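You operate a simulated robot arm through the tools that you are given. There is no shell and no other tool. Be economical: measure what you need, move in short steps, check, and stop when the job is done.

Carry out the task below with a simulated two-armed robot. There is one attempt and no reset: what you move stays moved.

## Task
On the dining table top, fold the blue cloth in half, so that its two short edges meet.

The check looks at the end state, three seconds after you hand in, the way a careful person would. Anything else that was tipped, shoved, dropped, spilled or broken makes it a failure. Flat cloth is picked up by pressing the open fingertips on it (5 to 10 N) and closing them slowly along it; thin cloth reads only 2 to 8 mm in the jaws.

## Robot
Two 7-joint arms with two-finger parallel grippers on one trunk, on a base that drives. Base frame: it is fixed to the floor where the robot stands at the start and does not move with it; the origin is under the middle of the robot, x ahead of it, y to its left, z up; the surface under the hand at the start is at about z = 0.75. Units: m, rad, N and s.
The left shoulder is at the start at [0.141, 0.209, 1.028], the right one opposite. With the tool pointing down near the work surface each hand reaches from about 0.42 to 0.8 m from the robot's upright axis, wherever it stands, measured 20 degrees to its own side. Places, roughly: blue cloth [0.5, -0.1, 0.8]; dining table top [0.7, 0.3, 0.8]. Payload 3.6 kg a hand.
Tool frame (each hand has its own): the origin (TCP) lies between the finger pads and is the grasp point; the fingertips stand 0.03 m ahead of it; z points along the fingers, y is the line along which they close. Largest opening 0.11 m; finger width 0.02, thickness 0.01; the body of the gripper, 0.048 by 0.112 m, starts 0.055 m behind the TCP.
Orientation is told as [roll, pitch, yaw] about the base's x, y, z axes, in that order, counted from this pose: with the fingers straight down and closing along the base's y, the tool's x points along the base's -x, its y along +y and its z along -z.

## Interface
- The arms move only by the tool jog_arm. It takes "left_steps", "right_steps" or both (then of equal length, played together; a hand with none holds still); each is a list of rows, each a list of 3 entries, a list of its own where there are three numbers: the turn, a rotation vector about the base's x, y, z in rad, then the shift along the base's x, y, z in m, then the gripper command, from -1 (fully open) to 1 (shut), values between in proportion. In form: [[[wx, wy, wz], [dx, dy, dz], grip], ...]. A call has 1 to 20 rows; each row shifts and turns the commanded pose from where the row before left it. Rows are played at 5 a second. More than 0.05 m and 0.15 rad between two rows, or a gripper value outside its range, and nothing of the call is played. A pose out of reach is approached as far as the arm can. The call stops where the force on the tool passes 40 N (or 10 N more than at its start, if that is more) or the arm is blocked; 0.2 s more then pass. Each finger travels about 0.153 m/s and halts on what it meets, pressing with about 40 N; the grip force reading is that of the motor and also rises with nothing between the fingers. The clock runs only during rows and for 0.2 s after the last one: add rows that do not move to give the fingers time. The reply holds the time, the measured pose of the TCP, the force on the tool along the base axes, the opening and the grip force, in the units named above and with some noise, with the torque about the TCP (base axes, N m) and any sound that the robot's microphone picked up.
- Cameras (640 x 400 px; columns grow to the right, rows downward): "scene" is now at [0.2493, 0.0233, 1.1824]; the picture's right is [-0.20, -0.98, 0.01], its down [-0.73, 0.14, -0.67] and it looks along [0.66, -0.14, -0.74] (base axes); focal length 244 px, centre (320, 200). "left" rides on the left gripper at [0.072, -0.017, -0.103] in its tool frame; the picture's right is [0.23, 0.97, 0.00], its down [-0.76, 0.18, -0.62] and it looks along [-0.61, 0.14, 0.78] (tool axes); focal length 222 px, centre (320, 200). "right" rides on the right gripper at [0.072, 0.017, -0.103] in its tool frame; the picture's right is [-0.23, 0.97, 0.00], its down [-0.76, -0.18, -0.62] and it looks along [-0.61, -0.14, 0.78] (tool axes); focal length 222 px, centre (320, 200). There is no depth. A picture from a camera that has moved, and an enlarged one, comes with that camera's place and axes in the base frame and with its lens.
- capture(camera): a new picture of that camera. No time passes.
- raise_lower(by): slides the trunk up (or, below 0, down) by that many m; the arms and the scene camera ride with it, the base frame stays. It gives what a move gives, with no picture.
- steer(legs): drives the robot by 1 to 6 legs, each [ahead, left, turn to the left] in m, m and rad, along the robot's own axes; the way and the turn of a leg run together, so that a leg with both is an arc; at most 1.5 m and 3.142 rad a leg. The arms and the cameras ride along, it lands a little off, and it stops where it bumps. It gives what a move gives.
- turn_head(pan, tilt): turns the head with the scene camera to pan (to the left, within 1.501 rad either way) and tilt (down, from -0.506 to 1.204), counted from straight ahead of the robot. It gives what a move gives.
- inspect(camera, box): a new picture of the part [left, top, right, bottom] of that camera's present view, enlarged. No time passes.
- close_job(): hands the job in; it is judged then, once.

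Go step by step. Nothing tells you exact positions but the pictures and the camera data: compare them with the known pose of the tool, close in by small moves and look again before you grip or let go. The budget is 120 turns and 108 pictures, counting those below and the enlarged ones. Unless the task says otherwise, let go and move clear before handing in, and close with one line.

The tools are called after ">>>" by a JSON object that holds its "api" and its "payload". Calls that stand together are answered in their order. jog_arm: Moves the arms, as the interface text tells. Its arguments: {"type":"object","properties":{"left_steps":{"type":"array","items":{"type":"array"}},"right_steps":{"type":"array","items":{"type":"array"}}},"required":[]} The other tools are called the same way: raise_lower (by) slides the trunk up or down; steer (legs) drives the base; turn_head (pan, tilt) turns the head that bears the scene camera; capture (camera) takes a picture; inspect (camera, box) takes an enlarged picture of a part of a camera's view; close_job () hands the job in.

At the start:

```text
time_s: 0.0
left_tool_pos: [0.4683, 0.1831, 0.9498]
left_tool_rot: [-0.01, -0.002, 0.057]
left_wrist_force: [0.3, -0.7, -0.8]
left_torque: [0.05, 0.03, 0.05]
left_gripper_width: 0.1099
left_grasp_force: 0.0
right_tool_pos: [0.5044, -0.2699, 0.9664]
right_tool_rot: [-0.015, -0.003, 0.058]
right_wrist_force: [-0.3, -0.8, -1.0]
right_torque: [-0.02, -0.06, -0.01]
right_gripper_width: 0.1102
right_grasp_force: 0.0
trunk travel left (down, up): [-0.15, 0.613]
robot x, y, heading: [0.0221, 0.0177, 0.062]
head pan, tilt: [-0.258, 0.838]
```

scene: 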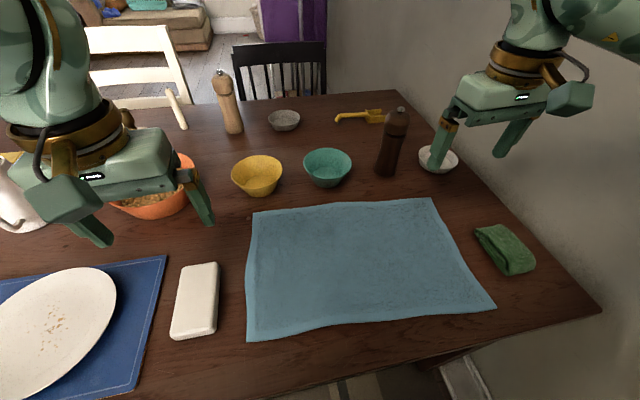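
right: 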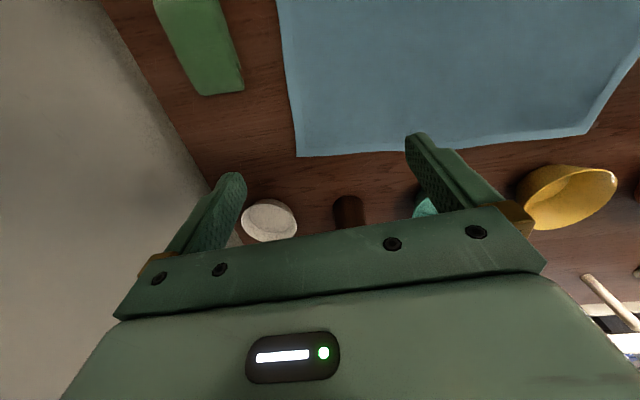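
left: 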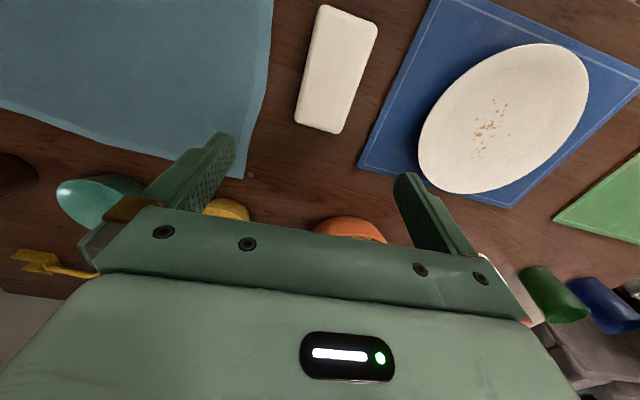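

The blue cloth lies at about x 0.33–0.62, y −0.32–0.10, with its short edges at left (y≈0.1) and right (y≈−0.31). I plan to stand further left and turn right, so each hand can take one corner of the left edge. First I raise the trunk and check that the space on the left is free.

>>> {"api": "raise_lower", "payload": {"by": 0.15}}

>>> {"api": "turn_head", "payload": {"pan": 1.2, "tilt": 0.8}}

>>> {"api": "capture", "payload": {"camera": "scene"}}

```text
time_s: 1.8
left_tool_pos: [0.4704, 0.1713, 1.1003]
left_tool_rot: [0.002, 0.002, 0.057]
left_wrist_force: [-0.1, 0.9, 0.5]
left_torque: [0.02, 0.02, 0.03]
left_gripper_width: 0.1101
left_grasp_force: 0.1
right_tool_pos: [0.5079, -0.2827, 1.1104]
right_tool_rot: [0.0, 0.002, 0.057]
right_wrist_force: [-0.5, 0.5, -1.0]
right_torque: [0.04, 0.05, 0.0]
right_gripper_width: 0.11
right_grasp_force: 0.0
trunk travel left (down, up): [-0.3, 0.463]
robot x, y, heading: [0.0228, 0.0186, 0.052]
head pan, tilt: [-0.258, 0.838]
```

```text
time_s: 3.3
left_tool_pos: [0.4705, 0.1695, 1.1016]
left_tool_rot: [0.002, 0.0, 0.056]
left_wrist_force: [0.6, -0.7, 0.2]
left_torque: [-0.03, 0.01, -0.02]
left_gripper_width: 0.11
left_grasp_force: 0.1
right_tool_pos: [0.5088, -0.2826, 1.1107]
right_tool_rot: [-0.001, -0.001, 0.058]
right_wrist_force: [-0.4, -0.5, -0.4]
right_torque: [0.01, -0.02, 0.02]
right_gripper_width: 0.11
right_grasp_force: 0.1
trunk travel left (down, up): [-0.3, 0.463]
robot x, y, heading: [0.019, 0.014, 0.056]
head pan, tilt: [1.201, 0.799]
```

```text
104 pictures are left
camera scene: at [0.1238, 0.0961, 1.3407], right [0.95, -0.31, 0.0], down [-0.22, -0.68, -0.7], along [0.21, 0.66, -0.72], focal length 244 px, centre (320, 200)
```

scene: 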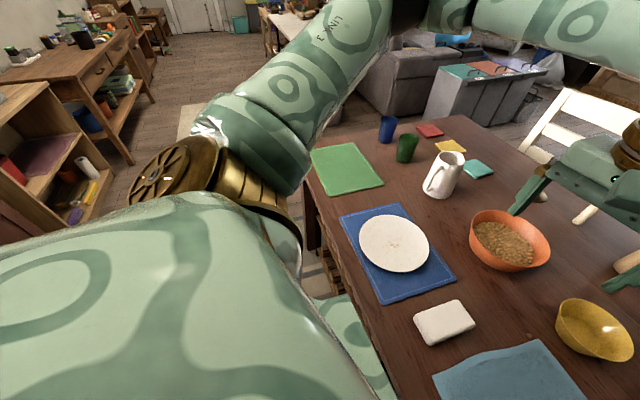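

The floor to the left is free, so I drive left and then turn right.

>>> {"api": "steer", "payload": {"legs": [[0.0, 0.47, 0], [0, 0, -0.85]]}}

>>> {"api": "turn_head", "payload": {"pan": 0.0, "tilt": 0.85}}

>>> {"api": "capture", "payload": {"camera": "scene"}}

```text
time_s: 8.4
left_tool_pos: [0.4076, 0.2576, 1.1025]
left_tool_rot: [0.003, 0.0, -0.801]
left_wrist_force: [0.1, -0.2, 1.2]
left_torque: [0.02, -0.02, -0.04]
left_gripper_width: 0.1098
left_grasp_force: 0.1
right_tool_pos: [0.0865, -0.0687, 1.1105]
right_tool_rot: [-0.001, -0.001, -0.802]
right_wrist_force: [0.1, -0.3, 0.4]
right_torque: [-0.04, 0.02, -0.03]
right_gripper_width: 0.11
right_grasp_force: 0.1
trunk travel left (down, up): [-0.3, 0.463]
robot x, y, heading: [-0.0055, 0.494, -0.804]
head pan, tilt: [1.201, 0.799]
```

```text
time_s: 9.8
left_tool_pos: [0.4061, 0.2578, 1.103]
left_tool_rot: [0.002, 0.0, -0.801]
left_wrist_force: [0.0, 0.2, -0.4]
left_torque: [0.02, -0.04, -0.02]
left_gripper_width: 0.1098
left_grasp_force: 0.0
right_tool_pos: [0.0885, -0.0681, 1.1113]
right_tool_rot: [0.0, 0.001, -0.8]
right_wrist_force: [-0.7, 0.0, 1.0]
right_torque: [-0.01, -0.02, 0.03]
right_gripper_width: 0.11
right_grasp_force: 0.0
trunk travel left (down, up): [-0.3, 0.463]
robot x, y, heading: [-0.0038, 0.4924, -0.805]
head pan, tilt: [0.0, 0.85]
```

```text
103 pictures are left
camera scene: at [0.1026, 0.3818, 1.3366], right [-0.72, -0.7, 0.0], down [-0.52, 0.54, -0.66], along [0.46, -0.47, -0.75], focal length 244 px, centre (320, 200)
```

scene: 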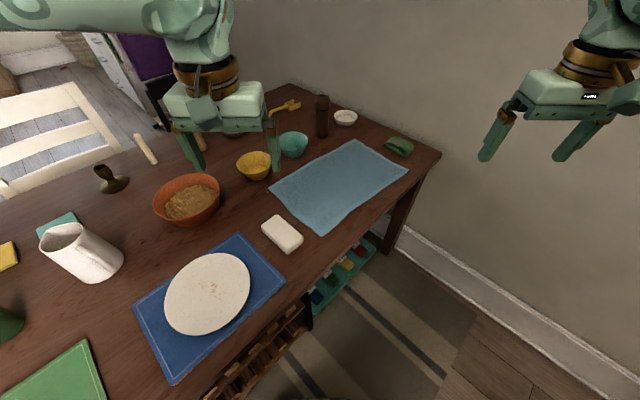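

The cloth's left corners come out at about (0.62, 0.095) and (0.367, 0.111), agreeing with the first view. I move the left hand over the far corner and the right hand over the near one, turned so they close along x, with the jaws about 5 cm apart.

>>> {"api": "jog_arm", "payload": {"left_steps": [[[0, 0, -0.096], [0.023, -0.021, 0], 0.1], [[0, 0, -0.096], [0.023, -0.021, 0], 0.1], [[0, 0, -0.096], [0.023, -0.021, 0], 0.1], [[0, 0, -0.096], [0.023, -0.021, 0], 0.1], [[0, 0, -0.096], [0.023, -0.021, 0], 0.1], [[0, 0, -0.096], [0.023, -0.021, 0], 0.1], [[0, 0, -0.096], [0.023, -0.021, 0], 0.1], [[0, 0, -0.096], [0.023, -0.021, 0], 0.1], [[0, 0, 0], [0, 0, 0], 0.1]], "right_steps": [[[0, 0, -0.096], [0.038, 0.021, 0], 0.1], [[0, 0, -0.096], [0.038, 0.021, 0], 0.1], [[0, 0, -0.096], [0.038, 0.021, 0], 0.1], [[0, 0, -0.096], [0.038, 0.021, 0], 0.1], [[0, 0, -0.096], [0.038, 0.021, 0], 0.1], [[0, 0, -0.096], [0.038, 0.021, 0], 0.1], [[0, 0, -0.096], [0.038, 0.021, 0], 0.1], [[0, 0, -0.096], [0.038, 0.021, 0], 0.1], [[0, 0, 0], [0, 0, 0], 0.1]]}}

>>> {"api": "capture", "payload": {"camera": "scene"}}

>>> {"api": "capture", "payload": {"camera": "right"}}

>>> {"api": "capture", "payload": {"camera": "left"}}

```text
time_s: 11.8
left_tool_pos: [0.572, 0.1316, 1.0994]
left_tool_rot: [0.001, 0.0, -1.541]
left_wrist_force: [-0.4, 0.0, -0.3]
left_torque: [0.04, -0.02, 0.03]
left_gripper_width: 0.0496
left_grasp_force: 0.0
left hand out of reach, approached as far as the arm can: row 7, 8
right_tool_pos: [0.3886, 0.1019, 1.1122]
right_tool_rot: [0.001, 0.002, -1.571]
right_wrist_force: [-0.4, 0.0, 0.3]
right_torque: [-0.02, -0.02, 0.02]
right_gripper_width: 0.0496
right_grasp_force: 0.2
trunk travel left (down, up): [-0.3, 0.463]
robot x, y, heading: [-0.0061, 0.4951, -0.8]
head pan, tilt: [0.0, 0.85]
```

```text
102 pictures are left
camera scene: at [0.1013, 0.3807, 1.3367], right [-0.72, -0.69, 0.0], down [-0.52, 0.54, -0.66], along [0.46, -0.47, -0.75], focal length 244 px, centre (320, 200)
```

scene: 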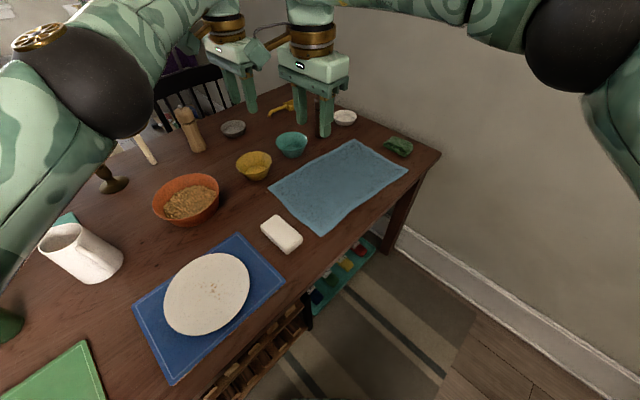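

```text
101 pictures are left
camera right: at [0.4047, 0.1753, 1.216], right [0.97, -0.23, 0.0], down [-0.18, -0.76, 0.62], along [-0.14, -0.61, -0.78], focal length 222 px, centre (320, 200)
```

right: 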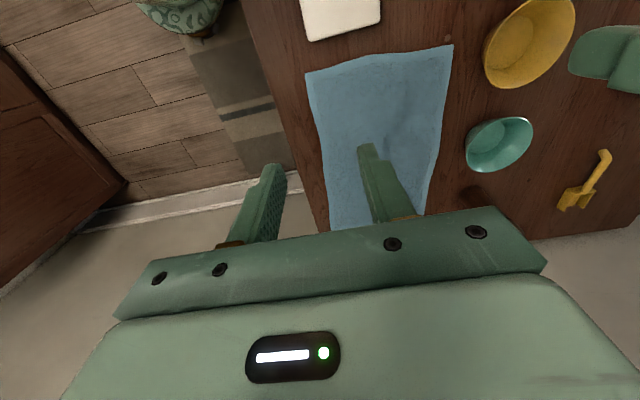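

```text
100 pictures are left
camera left: at [0.5519, 0.2028, 1.2029], right [0.97, 0.26, 0.0], down [0.2, -0.76, 0.62], along [0.16, -0.6, -0.78], focal length 222 px, centre (320, 200)
```

left: 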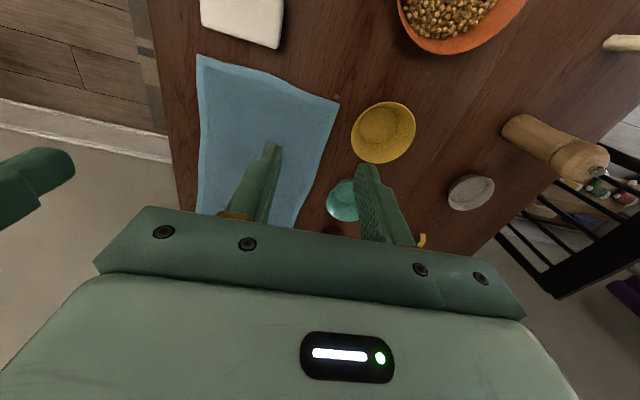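

The left hand fell a little short at this height. I lower both hands, where the reach should be better, and check again.

>>> {"api": "jog_arm", "payload": {"left_steps": [[[0, 0, 0], [0, 0, -0.04], 0.1], [[0, 0, 0], [0, 0, -0.04], 0.1], [[0, 0, 0], [0, 0, -0.04], 0.1], [[0, 0, 0], [0, 0, -0.04], 0.1], [[0, 0, 0], [0, 0, -0.02], 0.1], [[0, 0, 0], [0, 0, 0], 0.1]], "right_steps": [[[0, 0, 0], [0, 0, -0.04], 0.1], [[0, 0, 0], [0, 0, -0.04], 0.1], [[0, 0, 0], [0, 0, -0.04], 0.1], [[0, 0, 0], [0, 0, -0.04], 0.1], [[0, 0, 0], [0, 0, -0.02], 0.1], [[0, 0, 0], [0, 0, 0], 0.1]]}}

>>> {"api": "capture", "payload": {"camera": "scene"}}

>>> {"api": "capture", "payload": {"camera": "right"}}

>>> {"api": "capture", "payload": {"camera": "left"}}

```text
time_s: 13.2
left_tool_pos: [0.5689, 0.1372, 0.9217]
left_tool_rot: [0.002, 0.001, -1.568]
left_wrist_force: [0.9, -0.5, 0.2]
left_torque: [0.01, -0.01, -0.01]
left_gripper_width: 0.0498
left_grasp_force: 0.0
right_tool_pos: [0.3909, 0.1014, 0.9306]
right_tool_rot: [0.0, -0.001, -1.57]
right_wrist_force: [0.2, -0.7, 0.3]
right_torque: [0.02, 0.0, 0.0]
right_gripper_width: 0.0497
right_grasp_force: 0.1
trunk travel left (down, up): [-0.3, 0.463]
robot x, y, heading: [-0.0051, 0.4998, -0.801]
head pan, tilt: [0.0, 0.85]
```

```text
99 pictures are left
camera scene: at [0.1027, 0.3819, 1.3367], right [-0.72, -0.7, 0.0], down [-0.52, 0.54, -0.66], along [0.46, -0.47, -0.75], focal length 244 px, centre (320, 200)
```

scene: 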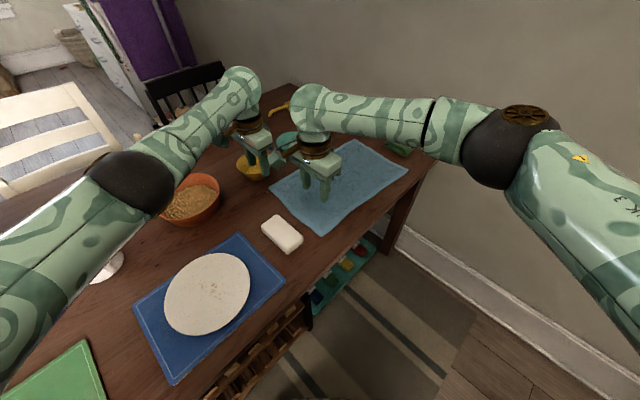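

```text
98 pictures are left
camera right: at [0.4071, 0.1739, 1.0348], right [0.97, -0.23, 0.0], down [-0.18, -0.76, 0.62], along [-0.14, -0.61, -0.78], focal length 222 px, centre (320, 200)
```

right: 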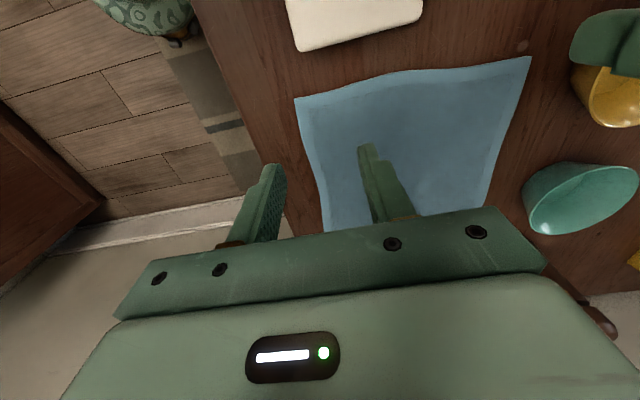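

```text
97 pictures are left
camera left: at [0.5526, 0.2082, 1.0241], right [0.97, 0.23, 0.0], down [0.18, -0.76, 0.62], along [0.14, -0.61, -0.78], focal length 222 px, centre (320, 200)
```

left: 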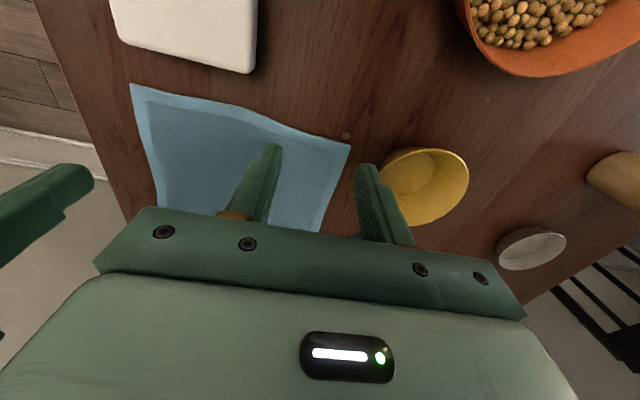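

Both wrist cameras confirm the corners at about (0.617, 0.098) and (0.362, 0.110). I align the hands just inside them and come down close to the cloth.

>>> {"api": "jog_arm", "payload": {"left_steps": [[[0, 0, 0], [0.005, -0.024, 0], 0.1], [[0, 0, 0], [0.005, -0.024, 0], 0.1], [[0, 0, 0], [0, 0, -0.04], 0.1], [[0, 0, 0], [0, 0, -0.04], 0.1], [[0, 0, 0], [0, 0, -0.03], 0.1], [[0, 0, 0], [0, 0, 0], 0.1]], "right_steps": [[[0, 0, 0], [0.007, 0, 0], 0.1], [[0, 0, 0], [0.007, 0, 0], 0.1], [[0, 0, 0], [0, 0, -0.04], 0.1], [[0, 0, 0], [0, 0, -0.04], 0.1], [[0, 0, 0], [0, 0, -0.04], 0.1], [[0, 0, 0], [0, 0, 0], 0.1]]}}

>>> {"api": "capture", "payload": {"camera": "scene"}}

>>> {"api": "capture", "payload": {"camera": "right"}}

>>> {"api": "capture", "payload": {"camera": "left"}}

```text
time_s: 14.6
left_tool_pos: [0.5738, 0.1537, 0.8236]
left_tool_rot: [0.003, 0.001, -1.569]
left_wrist_force: [0.6, 0.6, -0.2]
left_torque: [-0.01, 0.03, 0.0]
left_gripper_width: 0.0493
left_grasp_force: 0.0
left hand out of reach, approached as far as the arm can: row 1, 2, 3, 4, 5
right_tool_pos: [0.4058, 0.0979, 0.8113]
right_tool_rot: [-0.002, -0.001, -1.569]
right_wrist_force: [1.2, 0.0, 0.7]
right_torque: [-0.01, 0.0, -0.02]
right_gripper_width: 0.0497
right_grasp_force: 0.0
trunk travel left (down, up): [-0.3, 0.463]
robot x, y, heading: [-0.0075, 0.4963, -0.803]
head pan, tilt: [0.0, 0.85]
```

```text
96 pictures are left
camera scene: at [0.1027, 0.382, 1.3367], right [-0.72, -0.7, 0.0], down [-0.52, 0.54, -0.66], along [0.46, -0.47, -0.75], focal length 244 px, centre (320, 200)
```

scene: 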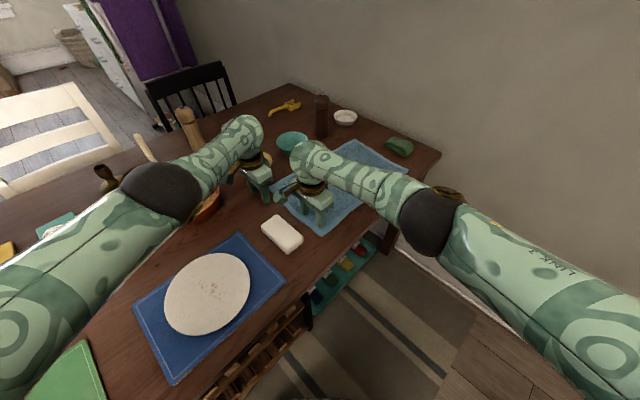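

```text
95 pictures are left
camera right: at [0.422, 0.1719, 0.9148], right [0.97, -0.23, 0.0], down [-0.18, -0.76, 0.62], along [-0.14, -0.61, -0.78], focal length 222 px, centre (320, 200)
```

right: 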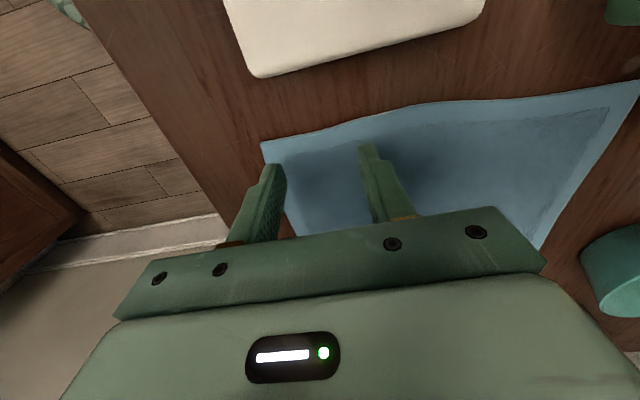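

```text
94 pictures are left
camera left: at [0.5564, 0.2249, 0.9254], right [0.97, 0.23, 0.0], down [0.18, -0.76, 0.62], along [0.14, -0.61, -0.78], focal length 222 px, centre (320, 200)
```

left: 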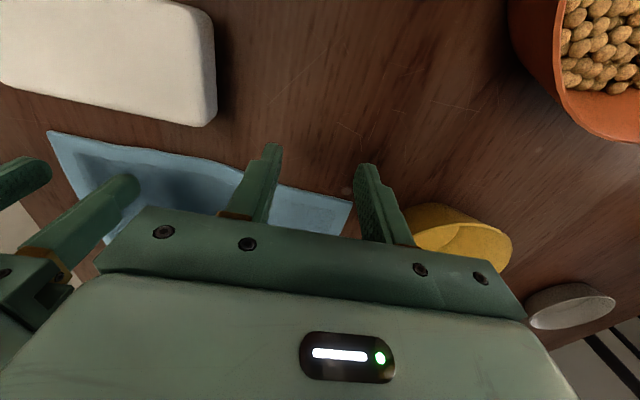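

The left hand is at the end of its reach. I lift both hands, drive the base a little towards −y with the hands riding along, and lower the trunk back.

>>> {"api": "jog_arm", "payload": {"left_steps": [[[0, 0, 0], [0, 0.01, 0.04], 0.1], [[0, 0, 0], [0, 0.01, 0.04], 0.1], [[0, 0, 0], [0, 0.01, 0.04], 0.1], [[0, 0, 0], [0, 0.01, 0.04], 0.1], [[0, 0, 0], [0, 0, 0.03], 0.1]], "right_steps": [[[0, 0, 0], [0, 0, 0.04], 0.1], [[0, 0, 0], [0, 0, 0.04], 0.1], [[0, 0, 0], [0, 0, 0.04], 0.1], [[0, 0, 0], [0, 0, 0.04], 0.1], [[0, 0, 0], [0, 0, 0.03], 0.1]]}}

>>> {"api": "steer", "payload": {"legs": [[0.093, -0.091, 0]]}}

>>> {"api": "raise_lower", "payload": {"by": -0.12}}

```text
time_s: 15.8
left_tool_pos: [0.6054, 0.1513, 1.0028]
left_tool_rot: [-0.001, 0.004, -1.57]
left_wrist_force: [0.2, 0.5, 0.1]
left_torque: [0.01, -0.01, 0.03]
left_gripper_width: 0.0494
left_grasp_force: 0.0
left hand out of reach, approached as far as the arm can: row 1, 2, 3, 4
right_tool_pos: [0.4057, 0.1003, 1.0028]
right_tool_rot: [-0.001, -0.001, -1.57]
right_wrist_force: [0.1, 1.1, -0.7]
right_torque: [0.0, 0.0, -0.04]
right_gripper_width: 0.0495
right_grasp_force: 0.1
trunk travel left (down, up): [-0.3, 0.463]
robot x, y, heading: [-0.0047, 0.4943, -0.803]
head pan, tilt: [0.0, 0.85]
```

```text
time_s: 17.1
left_tool_pos: [0.6038, 0.0204, 1.0009]
left_tool_rot: [-0.002, 0.003, -1.572]
left_wrist_force: [0.2, -0.2, 0.7]
left_torque: [-0.02, 0.0, 0.01]
left_gripper_width: 0.0494
left_grasp_force: 0.0
right_tool_pos: [0.4024, -0.0299, 1.0013]
right_tool_rot: [-0.001, 0.002, -1.57]
right_wrist_force: [0.5, -0.9, 0.2]
right_torque: [0.03, 0.0, -0.01]
right_gripper_width: 0.0494
right_grasp_force: 0.0
trunk travel left (down, up): [-0.3, 0.463]
robot x, y, heading: [-0.0087, 0.3673, -0.802]
head pan, tilt: [0.0, 0.85]
```

```text
time_s: 18.6
left_tool_pos: [0.6173, 0.0097, 0.806]
left_tool_rot: [-0.091, 0.095, -1.575]
left_wrist_force: [-0.9, 0.9, 0.5]
left_torque: [0.01, 0.0, -0.02]
left_gripper_width: 0.0493
left_grasp_force: 0.1
right_tool_pos: [0.4029, -0.0283, 0.8835]
right_tool_rot: [0.0, 0.0, -1.571]
right_wrist_force: [-0.1, 0.1, -0.1]
right_torque: [-0.01, 0.02, 0.02]
right_gripper_width: 0.0498
right_grasp_force: 0.0
trunk travel left (down, up): [-0.18, 0.583]
robot x, y, heading: [-0.0083, 0.3686, -0.803]
head pan, tilt: [0.0, 0.85]
```

The left hand dropped more than the trunk did and tilted slightly, so I look before going on.

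>>> {"api": "capture", "payload": {"camera": "scene"}}

>>> {"api": "capture", "payload": {"camera": "left"}}

```text
93 pictures are left
camera scene: at [0.1411, 0.2117, 1.2127], right [-0.72, -0.69, 0.0], down [-0.52, 0.54, -0.66], along [0.46, -0.48, -0.75], focal length 244 px, centre (320, 200)
```

scene: 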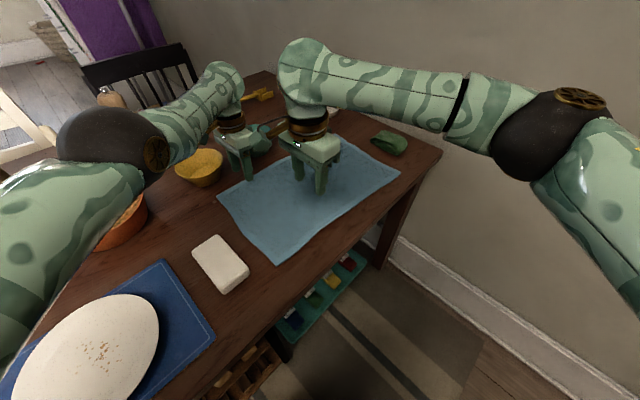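

```text
92 pictures are left
camera left: at [0.6082, 0.0711, 0.9162], right [0.97, 0.23, -0.07], down [0.23, -0.82, 0.53], along [0.07, -0.53, -0.85], focal length 222 px, centre (320, 200)
```

left: 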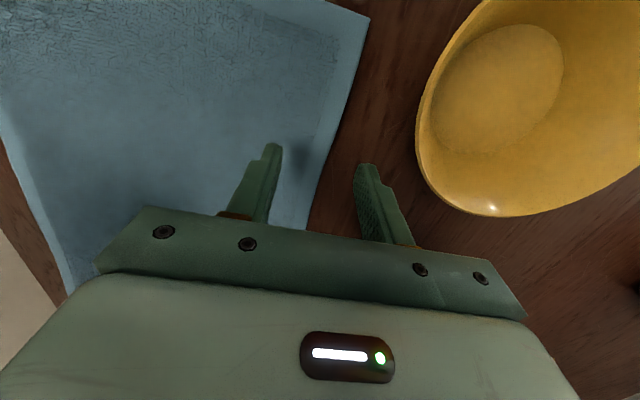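

Nothing is touched. I lift the left hand and see whether its orientation recovers.

>>> {"api": "jog_arm", "payload": {"left_steps": [[[0, 0, 0], [-0.01, 0.01, 0.03], 0.1], [[0, 0, 0], [-0.01, 0.01, 0.03], 0.1], [[0, 0, 0], [0, 0.01, 0.02], 0.1], [[0, 0, 0], [0, 0, 0], 0.1]]}}

```text
time_s: 19.6
left_tool_pos: [0.6231, 0.0094, 0.8827]
left_tool_rot: [-0.094, 0.098, -1.576]
left_wrist_force: [-0.1, 0.5, 0.5]
left_torque: [0.02, -0.04, -0.02]
left_gripper_width: 0.0495
left_grasp_force: 0.1
left hand out of reach, approached as far as the arm can: row 1, 2, 3
right_tool_pos: [0.4041, -0.0298, 0.8823]
right_tool_rot: [-0.002, 0.001, -1.572]
right_wrist_force: [-0.7, 0.1, 0.0]
right_torque: [0.02, 0.0, 0.02]
right_gripper_width: 0.049
right_grasp_force: 0.0
trunk travel left (down, up): [-0.18, 0.583]
robot x, y, heading: [-0.008, 0.3657, -0.801]
head pan, tilt: [0.0, 0.85]
```

>>> {"api": "jog_arm", "payload": {"left_steps": [[[0, 0, 0], [-0.015, 0.025, 0], 0.1], [[0, 0, 0], [-0.015, 0.025, 0], 0.1], [[0, 0, 0], [-0.015, 0.025, 0], 0.1], [[0, 0, 0], [0, 0, 0], 0.1]]}}

```text
time_s: 20.6
left_tool_pos: [0.6348, 0.0198, 0.8835]
left_tool_rot: [-0.093, 0.099, -1.575]
left_wrist_force: [-0.1, -0.4, 0.4]
left_torque: [-0.01, -0.03, 0.01]
left_gripper_width: 0.0494
left_grasp_force: 0.1
left hand out of reach, approached as far as the arm can: row 1, 2, 3
right_tool_pos: [0.4026, -0.0289, 0.8821]
right_tool_rot: [-0.001, -0.002, -1.57]
right_wrist_force: [0.7, 0.0, -0.4]
right_torque: [0.0, 0.03, -0.02]
right_gripper_width: 0.0494
right_grasp_force: 0.0
trunk travel left (down, up): [-0.18, 0.583]
robot x, y, heading: [-0.0054, 0.3697, -0.805]
head pan, tilt: [0.0, 0.85]
```

The left arm seems caught at a joint limit with this yaw. I turn the hand back towards its natural yaw and see whether it frees.

>>> {"api": "jog_arm", "payload": {"left_steps": [[[0, 0, 0.13], [0, 0, 0.0], 0.1], [[0, 0, 0.13], [0, 0, 0], 0.1], [[0, 0, 0.13], [0, 0, 0], 0.1], [[0, 0, 0.13], [0, 0, 0], 0.1], [[0, 0, 0.13], [0, 0, 0], 0.1], [[0, 0, 0.13], [0, 0, 0], 0.1], [[0, 0, 0], [0, 0, 0], 0.1]]}}

>>> {"api": "capture", "payload": {"camera": "scene"}}

```text
time_s: 22.2
left_tool_pos: [0.639, 0.015, 0.8845]
left_tool_rot: [-0.091, 0.097, -0.793]
left_wrist_force: [-0.8, -0.1, -0.7]
left_torque: [-0.02, -0.01, 0.03]
left_gripper_width: 0.0496
left_grasp_force: 0.0
left hand out of reach, approached as far as the arm can: row 5
right_tool_pos: [0.4025, -0.0297, 0.8808]
right_tool_rot: [-0.002, 0.001, -1.572]
right_wrist_force: [-0.2, -0.5, -0.1]
right_torque: [-0.04, -0.01, 0.0]
right_gripper_width: 0.0496
right_grasp_force: 0.1
trunk travel left (down, up): [-0.18, 0.583]
robot x, y, heading: [-0.0104, 0.3652, -0.806]
head pan, tilt: [0.0, 0.85]
```

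```text
91 pictures are left
camera scene: at [0.1418, 0.211, 1.2124], right [-0.72, -0.69, 0.0], down [-0.52, 0.54, -0.66], along [0.46, -0.47, -0.75], focal length 244 px, centre (320, 200)
```

scene: 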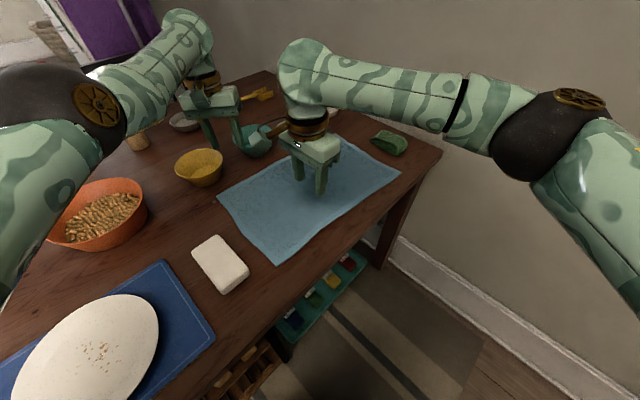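

The left arm is now free in a natural posture and the command follows again. I level it, turn it to yaw≈0 so it closes along y, and bring both hands over their corners.

>>> {"api": "jog_arm", "payload": {"left_steps": [[[-0.005, -0.133, 0], [0, 0, 0.02], 0.1], [[0, 0, 0.13], [-0.006, 0.008, 0], 0.1], [[0, 0, 0.13], [-0.006, 0.008, 0], 0.1], [[0, 0, 0.13], [-0.006, 0.008, 0], 0.1], [[0, 0, 0.13], [-0.007, 0.008, 0], 0.1], [[0, 0, 0.13], [-0.007, 0.009, 0], 0.1], [[0, 0, 0.13], [-0.007, 0.009, 0], 0.1], [[0, 0, 0], [0, 0, 0], 0.1]], "right_steps": [[[0, 0, 0], [0, 0, 0.01], 0.1], [[0, 0, 0], [0, 0.021, 0], 0.1], [[0, 0, 0], [0, 0.021, 0], 0.1], [[0, 0, 0], [0, 0.021, 0], 0.1], [[0, 0, 0], [0.001, 0.022, 0], 0.1], [[0, 0, 0], [0.001, 0.022, 0], 0.1], [[0, 0, 0], [0, 0.022, 0], 0.1], [[0, 0, 0], [0, 0, 0], 0.1]]}}

>>> {"api": "capture", "payload": {"camera": "scene"}}

>>> {"api": "capture", "payload": {"camera": "left"}}

```text
time_s: 24.0
left_tool_pos: [0.6519, 0.0042, 0.9095]
left_tool_rot: [0.001, 0.0, -0.009]
left_wrist_force: [0.6, -0.2, 0.4]
left_torque: [0.02, 0.04, 0.0]
left_gripper_width: 0.0495
left_grasp_force: 0.1
left hand out of reach, approached as far as the arm can: row 1, 2, 3, 4, 5, 6, 7
right_tool_pos: [0.4066, 0.1006, 0.8919]
right_tool_rot: [-0.001, -0.001, -1.571]
right_wrist_force: [-0.5, -0.3, -0.1]
right_torque: [0.03, 0.01, 0.0]
right_gripper_width: 0.0494
right_grasp_force: 0.0
trunk travel left (down, up): [-0.18, 0.583]
robot x, y, heading: [-0.0076, 0.365, -0.805]
head pan, tilt: [0.0, 0.85]
```

```text
90 pictures are left
camera scene: at [0.1418, 0.2108, 1.2123], right [-0.72, -0.69, 0.0], down [-0.52, 0.54, -0.66], along [0.46, -0.47, -0.75], focal length 244 px, centre (320, 200)
```

scene: 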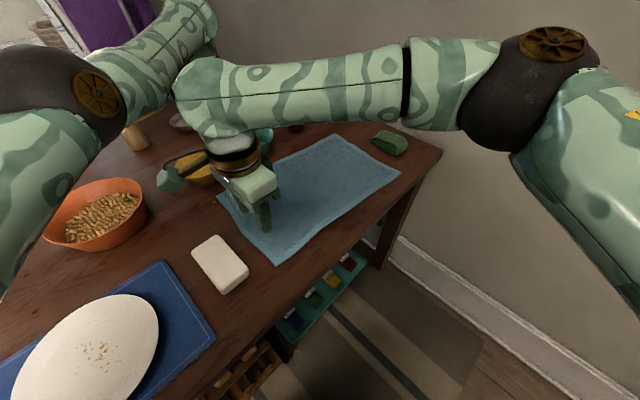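

```text
89 pictures are left
camera left: at [0.5793, -0.013, 1.0125], right [-0.22, 0.98, 0.0], down [0.76, 0.17, 0.62], along [0.61, 0.14, -0.78], focal length 222 px, centre (320, 200)
```

left: 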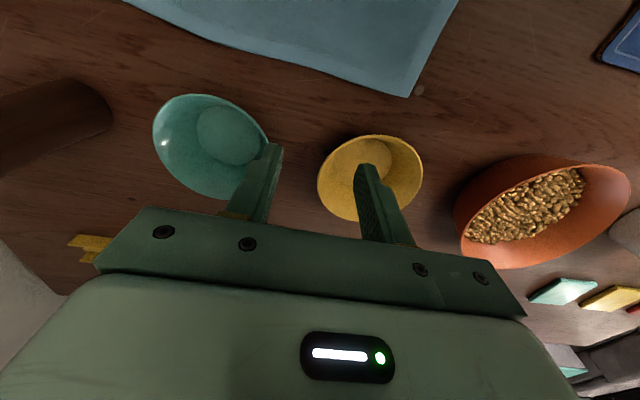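

The left hand still does not follow inward commands. I test whether the nearness of the right arm is the cause by backing the right hand off and then commanding the left.

>>> {"api": "jog_arm", "payload": {"right_steps": [[[0, 0, 0], [-0.03, -0.035, 0.01], 0.1], [[0, 0, 0], [-0.03, -0.035, 0.01], 0.1], [[0, 0, 0], [-0.03, -0.035, 0.01], 0.1], [[0, 0, 0], [-0.03, -0.035, 0.01], 0.1]]}}

>>> {"api": "jog_arm", "payload": {"left_steps": [[[0, 0, 0], [-0.015, 0.02, 0.0], 0.1], [[0, 0, 0], [-0.015, 0.02, 0.0], 0.1], [[0, 0, 0], [-0.015, 0.02, 0.0], 0.1], [[0, 0, 0], [0, 0, 0.0], 0.1]]}}

>>> {"api": "capture", "payload": {"camera": "scene"}}

```text
time_s: 25.0
left_tool_pos: [0.6508, 0.004, 0.9097]
left_tool_rot: [0.002, -0.002, -0.011]
left_wrist_force: [0.3, -0.2, 0.3]
left_torque: [0.0, 0.0, 0.0]
left_gripper_width: 0.0496
left_grasp_force: 0.1
right_tool_pos: [0.2842, -0.04, 0.9346]
right_tool_rot: [-0.001, 0.0, -1.568]
right_wrist_force: [0.3, 0.5, 0.4]
right_torque: [0.01, 0.0, 0.02]
right_gripper_width: 0.0493
right_grasp_force: 0.1
trunk travel left (down, up): [-0.18, 0.583]
robot x, y, heading: [-0.0074, 0.3658, -0.804]
head pan, tilt: [0.0, 0.85]
```

```text
time_s: 26.0
left_tool_pos: [0.6537, 0.0063, 0.9098]
left_tool_rot: [0.001, 0.001, -0.011]
left_wrist_force: [0.9, 0.1, 0.4]
left_torque: [-0.03, 0.0, -0.01]
left_gripper_width: 0.0497
left_grasp_force: 0.1
left hand out of reach, approached as far as the arm can: row 1, 2, 3
right_tool_pos: [0.2845, -0.0387, 0.9346]
right_tool_rot: [-0.001, 0.0, -1.571]
right_wrist_force: [0.2, 0.6, 0.6]
right_torque: [-0.02, -0.02, -0.01]
right_gripper_width: 0.0497
right_grasp_force: 0.0
trunk travel left (down, up): [-0.18, 0.583]
robot x, y, heading: [-0.003, 0.3697, -0.807]
head pan, tilt: [0.0, 0.85]
```

```text
88 pictures are left
camera scene: at [0.1418, 0.211, 1.2124], right [-0.72, -0.69, 0.0], down [-0.52, 0.54, -0.66], along [0.46, -0.47, -0.75], focal length 244 px, centre (320, 200)
```

scene: 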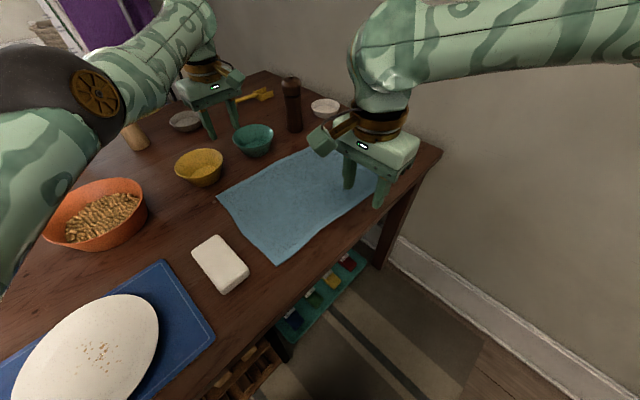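

The right arm is not the cause: the left arm's solution is stuck at a joint limit. I unwind it by moving up and turning back to the natural yaw.

>>> {"api": "jog_arm", "payload": {"left_steps": [[[0, 0, -0.13], [0, 0, 0.04], 0.1], [[0, 0, -0.13], [0, 0, 0.04], 0.1], [[0, 0, -0.13], [0, 0, 0.04], 0.1], [[0, 0, -0.13], [0, 0, 0.04], 0.1], [[0, 0, -0.13], [0, 0, 0.02], 0.1], [[0, 0, -0.13], [0, 0, 0.0], 0.1], [[0, 0, 0], [-0.02, 0.02, 0.0], 0.1], [[0, 0, 0], [-0.02, 0.02, 0.0], 0.1], [[0, 0, 0], [-0.02, 0.02, 0.0], 0.1], [[0, 0, 0], [-0.02, 0.02, 0.0], 0.1], [[0, 0, 0], [0, 0, 0.0], 0.1]]}}

>>> {"api": "turn_head", "payload": {"pan": 0.5, "tilt": 0.5}}

>>> {"api": "capture", "payload": {"camera": "scene"}}

```text
time_s: 28.4
left_tool_pos: [0.677, 0.0709, 1.0608]
left_tool_rot: [0.0, 0.0, -0.691]
left_wrist_force: [-0.1, 0.4, -0.5]
left_torque: [0.01, -0.01, -0.02]
left_gripper_width: 0.0496
left_grasp_force: 0.0
left hand out of reach, approached as far as the arm can: row 2, 3, 4, 5, 7, 8, 9, 10
right_tool_pos: [0.2845, -0.0387, 0.934]
right_tool_rot: [-0.002, 0.0, -1.57]
right_wrist_force: [0.6, -0.1, 0.2]
right_torque: [-0.02, -0.03, 0.04]
right_gripper_width: 0.0494
right_grasp_force: 0.1
trunk travel left (down, up): [-0.18, 0.583]
robot x, y, heading: [-0.0069, 0.3695, -0.804]
head pan, tilt: [0.0, 0.85]
```

```text
time_s: 29.3
left_tool_pos: [0.6765, 0.0717, 1.061]
left_tool_rot: [0.0, 0.001, -0.692]
left_wrist_force: [0.4, -0.8, 0.3]
left_torque: [0.03, -0.01, 0.01]
left_gripper_width: 0.0495
left_grasp_force: 0.1
right_tool_pos: [0.2856, -0.0382, 0.9343]
right_tool_rot: [-0.001, -0.002, -1.571]
right_wrist_force: [0.2, 0.1, 0.4]
right_torque: [-0.01, 0.04, 0.02]
right_gripper_width: 0.0495
right_grasp_force: 0.1
trunk travel left (down, up): [-0.18, 0.583]
robot x, y, heading: [-0.0051, 0.3681, -0.802]
head pan, tilt: [0.499, 0.499]
```

```text
87 pictures are left
camera scene: at [0.1743, 0.2399, 1.2423], right [-0.3, -0.95, 0.0], down [-0.46, 0.14, -0.88], along [0.84, -0.26, -0.48], focal length 244 px, centre (320, 200)
```

scene: 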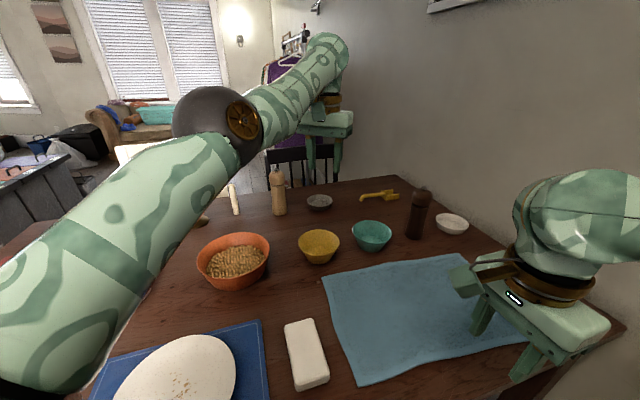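

The left arm is almost stretched out. I pull the hand straight back towards its shoulder.

>>> {"api": "jog_arm", "payload": {"left_steps": [[[0, 0, 0], [-0.035, 0.02, -0.02], 0.1], [[0, 0, 0], [-0.035, 0.02, -0.02], 0.1], [[0, 0, 0], [-0.035, 0.02, -0.02], 0.1], [[0, 0, 0], [-0.035, 0.02, 0.0], 0.1], [[0, 0, 0], [-0.035, 0.02, 0.0], 0.1], [[0, 0, 0], [-0.035, 0.02, 0.0], 0.1], [[0, 0, 0], [0, 0, 0.0], 0.1]]}}

>>> {"api": "capture", "payload": {"camera": "scene"}}

```text
time_s: 30.9
left_tool_pos: [0.6374, 0.037, 1.0769]
left_tool_rot: [0.0, 0.001, -0.692]
left_wrist_force: [-1.5, 0.3, -0.5]
left_torque: [-0.01, 0.01, -0.01]
left_gripper_width: 0.0495
left_grasp_force: 0.1
left hand out of reach, approached as far as the arm can: row 1, 2, 3, 4, 5, 6
right_tool_pos: [0.2855, -0.0399, 0.9339]
right_tool_rot: [-0.001, -0.001, -1.57]
right_wrist_force: [0.1, 0.1, -0.2]
right_torque: [0.03, 0.01, 0.01]
right_gripper_width: 0.0495
right_grasp_force: 0.0
trunk travel left (down, up): [-0.18, 0.583]
robot x, y, heading: [-0.0032, 0.367, -0.804]
head pan, tilt: [0.499, 0.499]
```

```text
86 pictures are left
camera scene: at [0.1746, 0.2399, 1.2423], right [-0.3, -0.95, 0.0], down [-0.46, 0.14, -0.88], along [0.84, -0.26, -0.48], focal length 244 px, centre (320, 200)
```

scene: 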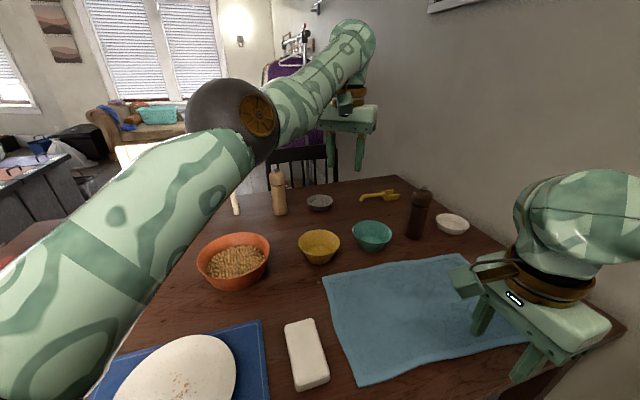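

The response ran opposite to the command. I undo half of that command to learn whether commands accumulate.

>>> {"api": "jog_arm", "payload": {"left_steps": [[[0, 0, 0], [0.035, -0.02, 0.0], 0.1], [[0, 0, 0], [0.035, -0.02, 0.0], 0.1], [[0, 0, 0], [0.035, -0.02, 0.0], 0.1], [[0, 0, 0], [0, 0, 0.0], 0.1]]}}

```text
time_s: 31.9
left_tool_pos: [0.638, 0.0392, 1.0769]
left_tool_rot: [0.001, -0.001, -0.691]
left_wrist_force: [0.2, 0.0, -0.4]
left_torque: [0.01, 0.0, 0.03]
left_gripper_width: 0.0493
left_grasp_force: 0.1
left hand out of reach, approached as far as the arm can: row 1, 2, 3
right_tool_pos: [0.2852, -0.0399, 0.935]
right_tool_rot: [0.0, 0.002, -1.569]
right_wrist_force: [0.7, -0.1, 0.6]
right_torque: [-0.01, -0.02, 0.0]
right_gripper_width: 0.0493
right_grasp_force: 0.0
trunk travel left (down, up): [-0.18, 0.583]
robot x, y, heading: [-0.0055, 0.3648, -0.8]
head pan, tilt: [0.499, 0.499]
```

>>> {"api": "jog_arm", "payload": {"left_steps": [[[0, 0, 0], [0.035, -0.02, 0.0], 0.1], [[0, 0, 0], [0.035, -0.02, 0.0], 0.1], [[0, 0, 0], [0.035, -0.02, 0.0], 0.1], [[0, 0, 0], [0.035, -0.02, 0.0], 0.1], [[0, 0, 0], [0, 0, 0.0], 0.1]]}}

```text
time_s: 33.1
left_tool_pos: [0.6382, 0.039, 1.0762]
left_tool_rot: [-0.001, 0.0, -0.694]
left_wrist_force: [-0.3, 0.0, -0.3]
left_torque: [-0.01, 0.0, 0.01]
left_gripper_width: 0.0495
left_grasp_force: 0.1
left hand out of reach, approached as far as the arm can: row 1, 2, 3, 4
right_tool_pos: [0.2849, -0.0394, 0.9335]
right_tool_rot: [-0.002, 0.0, -1.572]
right_wrist_force: [0.0, 0.0, 0.1]
right_torque: [0.02, 0.02, -0.01]
right_gripper_width: 0.0493
right_grasp_force: 0.1
trunk travel left (down, up): [-0.18, 0.583]
robot x, y, heading: [-0.0056, 0.367, -0.804]
head pan, tilt: [0.499, 0.499]
```

The arm is stuck in a local solution. I let the tool tip back while pulling inward, to see whether the wrist is the limit.

>>> {"api": "jog_arm", "payload": {"left_steps": [[[0.09, 0.09, 0], [-0.014, 0.014, 0.0], 0.1], [[0.09, 0.09, 0], [-0.014, 0.014, 0.0], 0.1], [[0.09, 0.09, 0], [-0.014, 0.014, 0.0], 0.1], [[0, 0, 0], [0, 0, 0.0], 0.1]]}}

>>> {"api": "capture", "payload": {"camera": "scene"}}

```text
time_s: 34.1
left_tool_pos: [0.6277, 0.0589, 1.0933]
left_tool_rot: [0.001, 0.086, -0.675]
left_wrist_force: [0.0, 0.3, -0.8]
left_torque: [0.0, 0.0, -0.01]
left_gripper_width: 0.0495
left_grasp_force: 0.1
left hand out of reach, approached as far as the arm can: row 1, 2, 3
right_tool_pos: [0.2851, -0.0401, 0.9351]
right_tool_rot: [-0.003, -0.001, -1.571]
right_wrist_force: [0.0, 0.8, -0.1]
right_torque: [0.03, -0.02, -0.01]
right_gripper_width: 0.0495
right_grasp_force: 0.1
trunk travel left (down, up): [-0.18, 0.583]
robot x, y, heading: [-0.0083, 0.3635, -0.802]
head pan, tilt: [0.499, 0.499]
```

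```text
85 pictures are left
camera scene: at [0.1742, 0.24, 1.2424], right [-0.3, -0.95, 0.0], down [-0.46, 0.14, -0.88], along [0.84, -0.26, -0.48], focal length 244 px, centre (320, 200)
```

scene: 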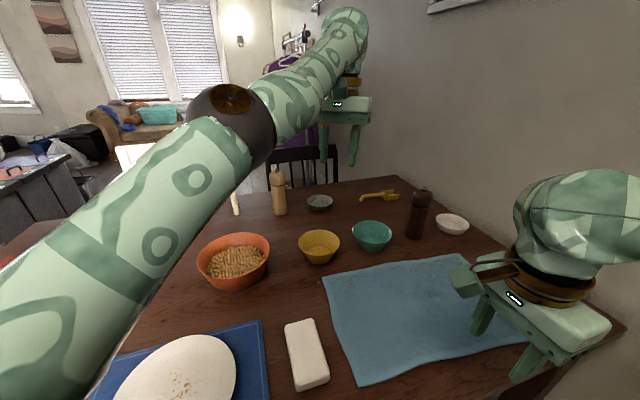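

The elbow is rolling rather than bending. I try a sideways sweep to the robot's left with the hand turning along, to unwind the shoulder.

>>> {"api": "jog_arm", "payload": {"left_steps": [[[-0.06, -0.06, 0], [0.01, 0.035, 0.0], 0.1], [[0, 0, 0.06], [0.01, 0.035, 0.0], 0.1], [[0, 0, 0.06], [0.01, 0.035, 0.0], 0.1], [[0, 0, 0.06], [0.0, 0.04, 0.0], 0.1], [[0, 0, 0.06], [0.0, 0.04, 0.0], 0.1], [[0, 0, 0.06], [-0.01, 0.04, 0.0], 0.1], [[0, 0, 0.06], [-0.02, 0.04, 0.0], 0.1], [[0, 0, 0], [0, 0, 0.0], 0.1]]}}

>>> {"api": "capture", "payload": {"camera": "scene"}}

```text
time_s: 35.9
left_tool_pos: [0.7286, 0.2207, 1.1528]
left_tool_rot: [-0.009, 0.002, -0.327]
left_wrist_force: [0.4, 0.5, -0.8]
left_torque: [0.03, 0.0, 0.02]
left_gripper_width: 0.0498
left_grasp_force: 0.1
left hand out of reach, approached as far as the arm can: row 1, 2, 3, 4, 5, 6, 7
right_tool_pos: [0.2847, -0.0391, 0.9348]
right_tool_rot: [0.0, 0.0, -1.569]
right_wrist_force: [0.0, -1.3, -0.8]
right_torque: [-0.02, -0.05, -0.04]
right_gripper_width: 0.0495
right_grasp_force: 0.1
trunk travel left (down, up): [-0.18, 0.583]
robot x, y, heading: [-0.0083, 0.3656, -0.804]
head pan, tilt: [0.499, 0.499]
```

```text
84 pictures are left
camera scene: at [0.174, 0.2395, 1.2423], right [-0.3, -0.95, 0.0], down [-0.46, 0.14, -0.88], along [0.84, -0.26, -0.48], focal length 244 px, centre (320, 200)
```

scene: 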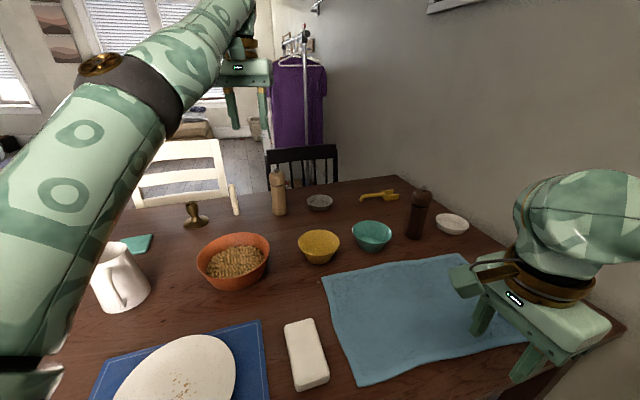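

The arm keeps straightening, which suggests the command target still lies well outside. I command a long pull inward and watch which rows become reachable.

>>> {"api": "jog_arm", "payload": {"left_steps": [[[0, 0, 0], [-0.035, 0.011, -0.015], 0.1], [[0, 0, 0], [-0.035, 0.011, -0.015], 0.1], [[0, 0, 0], [-0.035, 0.011, -0.015], 0.1], [[0, 0, 0], [-0.035, 0.011, -0.015], 0.1], [[0, 0, 0], [-0.035, 0.011, -0.015], 0.1], [[0, 0, 0], [-0.035, 0.011, -0.015], 0.1], [[0, 0, 0], [-0.035, 0.011, -0.015], 0.1], [[0, 0, 0], [-0.035, 0.011, -0.015], 0.1], [[0, 0, 0], [0, 0, 0.0], 0.1]]}}

>>> {"api": "capture", "payload": {"camera": "scene"}}

```text
time_s: 37.9
left_tool_pos: [0.7263, 0.2199, 1.1545]
left_tool_rot: [-0.011, 0.002, -0.313]
left_wrist_force: [-0.6, 0.0, 0.6]
left_torque: [-0.01, -0.03, 0.04]
left_gripper_width: 0.0497
left_grasp_force: 0.0
left hand out of reach, approached as far as the arm can: row 1, 2, 3, 4, 5, 6, 7, 8
right_tool_pos: [0.2854, -0.0398, 0.9343]
right_tool_rot: [-0.002, -0.002, -1.571]
right_wrist_force: [0.1, 0.5, -0.1]
right_torque: [0.01, 0.0, 0.0]
right_gripper_width: 0.0494
right_grasp_force: 0.1
trunk travel left (down, up): [-0.18, 0.583]
robot x, y, heading: [-0.0092, 0.3652, -0.805]
head pan, tilt: [0.499, 0.499]
```

```text
83 pictures are left
camera scene: at [0.1743, 0.2401, 1.2424], right [-0.3, -0.95, 0.0], down [-0.46, 0.14, -0.88], along [0.84, -0.26, -0.48], focal length 244 px, centre (320, 200)
```

scene: 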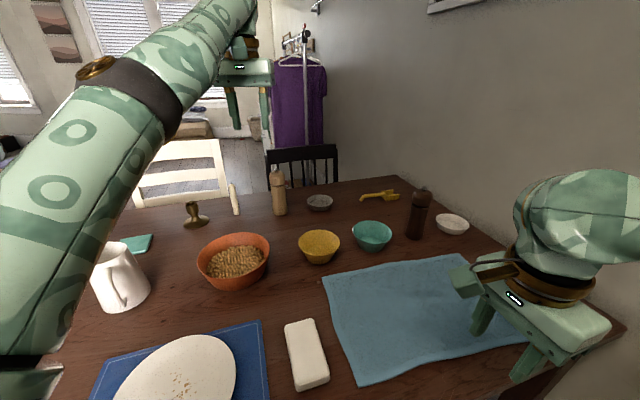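

I rotate the tool about its tip with fingers swinging outward, which should draw the wrist inward and bend the elbow.

>>> {"api": "jog_arm", "payload": {"left_steps": [[[-0.045, -0.13, 0], [0, 0, 0], 0.1], [[-0.045, -0.13, 0], [0, 0, 0], 0.1], [[-0.045, -0.13, 0], [0, 0, -0.01], 0.1], [[-0.045, -0.13, 0], [0, 0, -0.01], 0.1], [[-0.045, -0.13, 0], [0, 0, -0.01], 0.1], [[0, 0, 0], [-0.03, 0.01, -0.02], 0.1], [[0, 0, 0], [-0.03, 0.01, -0.02], 0.1], [[0, 0, 0], [-0.03, 0.01, -0.02], 0.1], [[0, 0, 0], [0, 0, 0.0], 0.1]]}}

>>> {"api": "capture", "payload": {"camera": "scene"}}

```text
time_s: 39.9
left_tool_pos: [0.832, 0.1434, 1.1815]
left_tool_rot: [-0.023, -0.685, -0.31]
left_wrist_force: [-0.4, 0.0, -0.3]
left_torque: [-0.03, -0.01, -0.01]
left_gripper_width: 0.0495
left_grasp_force: 0.1
left hand out of reach, approached as far as the arm can: row 1, 2, 3, 4, 5, 6, 7, 8
right_tool_pos: [0.2848, -0.0392, 0.9342]
right_tool_rot: [-0.001, -0.001, -1.571]
right_wrist_force: [-0.3, -0.2, 0.4]
right_torque: [0.04, -0.04, 0.0]
right_gripper_width: 0.0497
right_grasp_force: 0.1
trunk travel left (down, up): [-0.18, 0.583]
robot x, y, heading: [-0.0045, 0.3649, -0.802]
head pan, tilt: [0.499, 0.499]
```

```text
82 pictures are left
camera scene: at [0.1744, 0.2402, 1.2424], right [-0.3, -0.95, 0.0], down [-0.46, 0.14, -0.88], along [0.84, -0.26, -0.48], focal length 244 px, centre (320, 200)
```

scene: 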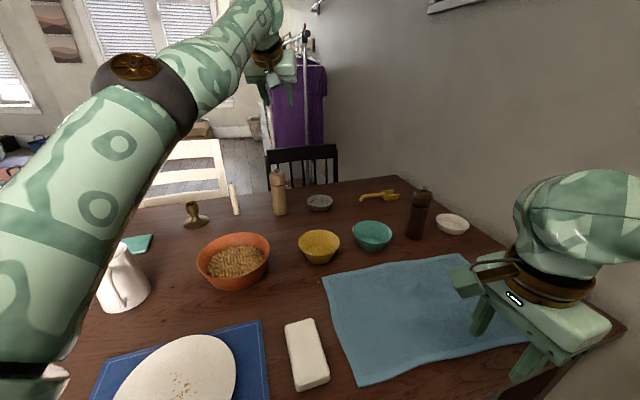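

>>> {"api": "jog_arm", "payload": {"left_steps": [[[0, 0, 0], [-0.04, 0.015, -0.02], 0.1], [[0, 0, 0], [-0.04, 0.015, -0.02], 0.1], [[0, 0, 0], [-0.04, 0.015, -0.02], 0.1], [[0, 0, 0], [-0.04, 0.015, -0.02], 0.1], [[0, 0, 0], [-0.04, 0.015, -0.02], 0.1], [[0, 0, 0], [-0.04, 0.015, -0.02], 0.1], [[0, 0, 0], [-0.04, 0.015, -0.02], 0.1], [[0, 0, 0], [-0.04, 0.015, -0.02], 0.1]]}}

```text
time_s: 41.7
left_tool_pos: [0.8086, 0.1095, 1.1858]
left_tool_rot: [-0.023, -0.684, -0.308]
left_wrist_force: [0.4, 0.2, 0.1]
left_torque: [-0.04, -0.01, 0.0]
left_gripper_width: 0.0492
left_grasp_force: 0.1
left hand out of reach, approached as far as the arm can: row 1, 2, 3, 4, 5, 6, 7, 8
right_tool_pos: [0.285, -0.0383, 0.9344]
right_tool_rot: [-0.001, -0.002, -1.57]
right_wrist_force: [0.3, 0.6, 0.3]
right_torque: [0.01, 0.01, -0.04]
right_gripper_width: 0.0495
right_grasp_force: 0.0
trunk travel left (down, up): [-0.18, 0.583]
robot x, y, heading: [-0.0081, 0.3669, -0.807]
head pan, tilt: [0.499, 0.499]
```

The elbow is probably straight, where inward pulls have no effect. A sweep to the robot's right should flex it, so I sweep right and inward.

>>> {"api": "jog_arm", "payload": {"left_steps": [[[0, 0, 0], [-0.02, -0.04, 0], 0.1], [[0, 0, 0], [-0.02, -0.04, 0], 0.1], [[0, 0, 0], [-0.025, -0.04, 0], 0.1], [[0, 0, 0], [-0.03, -0.03, 0], 0.1], [[0, 0, 0], [-0.04, -0.01, 0], 0.1], [[0, 0, 0], [-0.04, 0.01, 0], 0.1], [[0, 0, 0], [-0.035, 0.03, 0], 0.1], [[0, 0, 0], [-0.03, 0.03, 0], 0.1]]}}

>>> {"api": "capture", "payload": {"camera": "scene"}}

```text
time_s: 43.5
left_tool_pos: [0.5972, -0.0506, 1.2239]
left_tool_rot: [-0.025, -0.686, -0.307]
left_wrist_force: [-0.7, -0.1, 0.0]
left_torque: [0.0, -0.01, 0.02]
left_gripper_width: 0.0495
left_grasp_force: 0.0
left hand out of reach, approached as far as the arm can: row 1, 2, 3, 5, 6, 7, 8
right_tool_pos: [0.2843, -0.0384, 0.9344]
right_tool_rot: [0.0, 0.001, -1.57]
right_wrist_force: [-0.3, 0.5, 1.0]
right_torque: [0.01, 0.01, 0.02]
right_gripper_width: 0.0492
right_grasp_force: 0.1
trunk travel left (down, up): [-0.18, 0.583]
robot x, y, heading: [-0.0046, 0.364, -0.804]
head pan, tilt: [0.499, 0.499]
```

```text
81 pictures are left
camera scene: at [0.1735, 0.2401, 1.2425], right [-0.3, -0.95, 0.0], down [-0.46, 0.14, -0.88], along [0.84, -0.26, -0.48], focal length 244 px, centre (320, 200)
```

scene: 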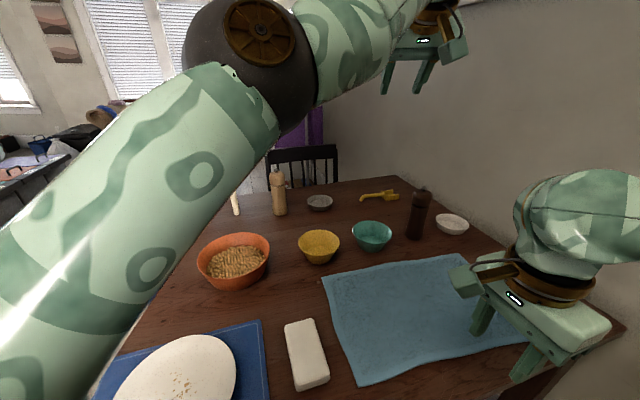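

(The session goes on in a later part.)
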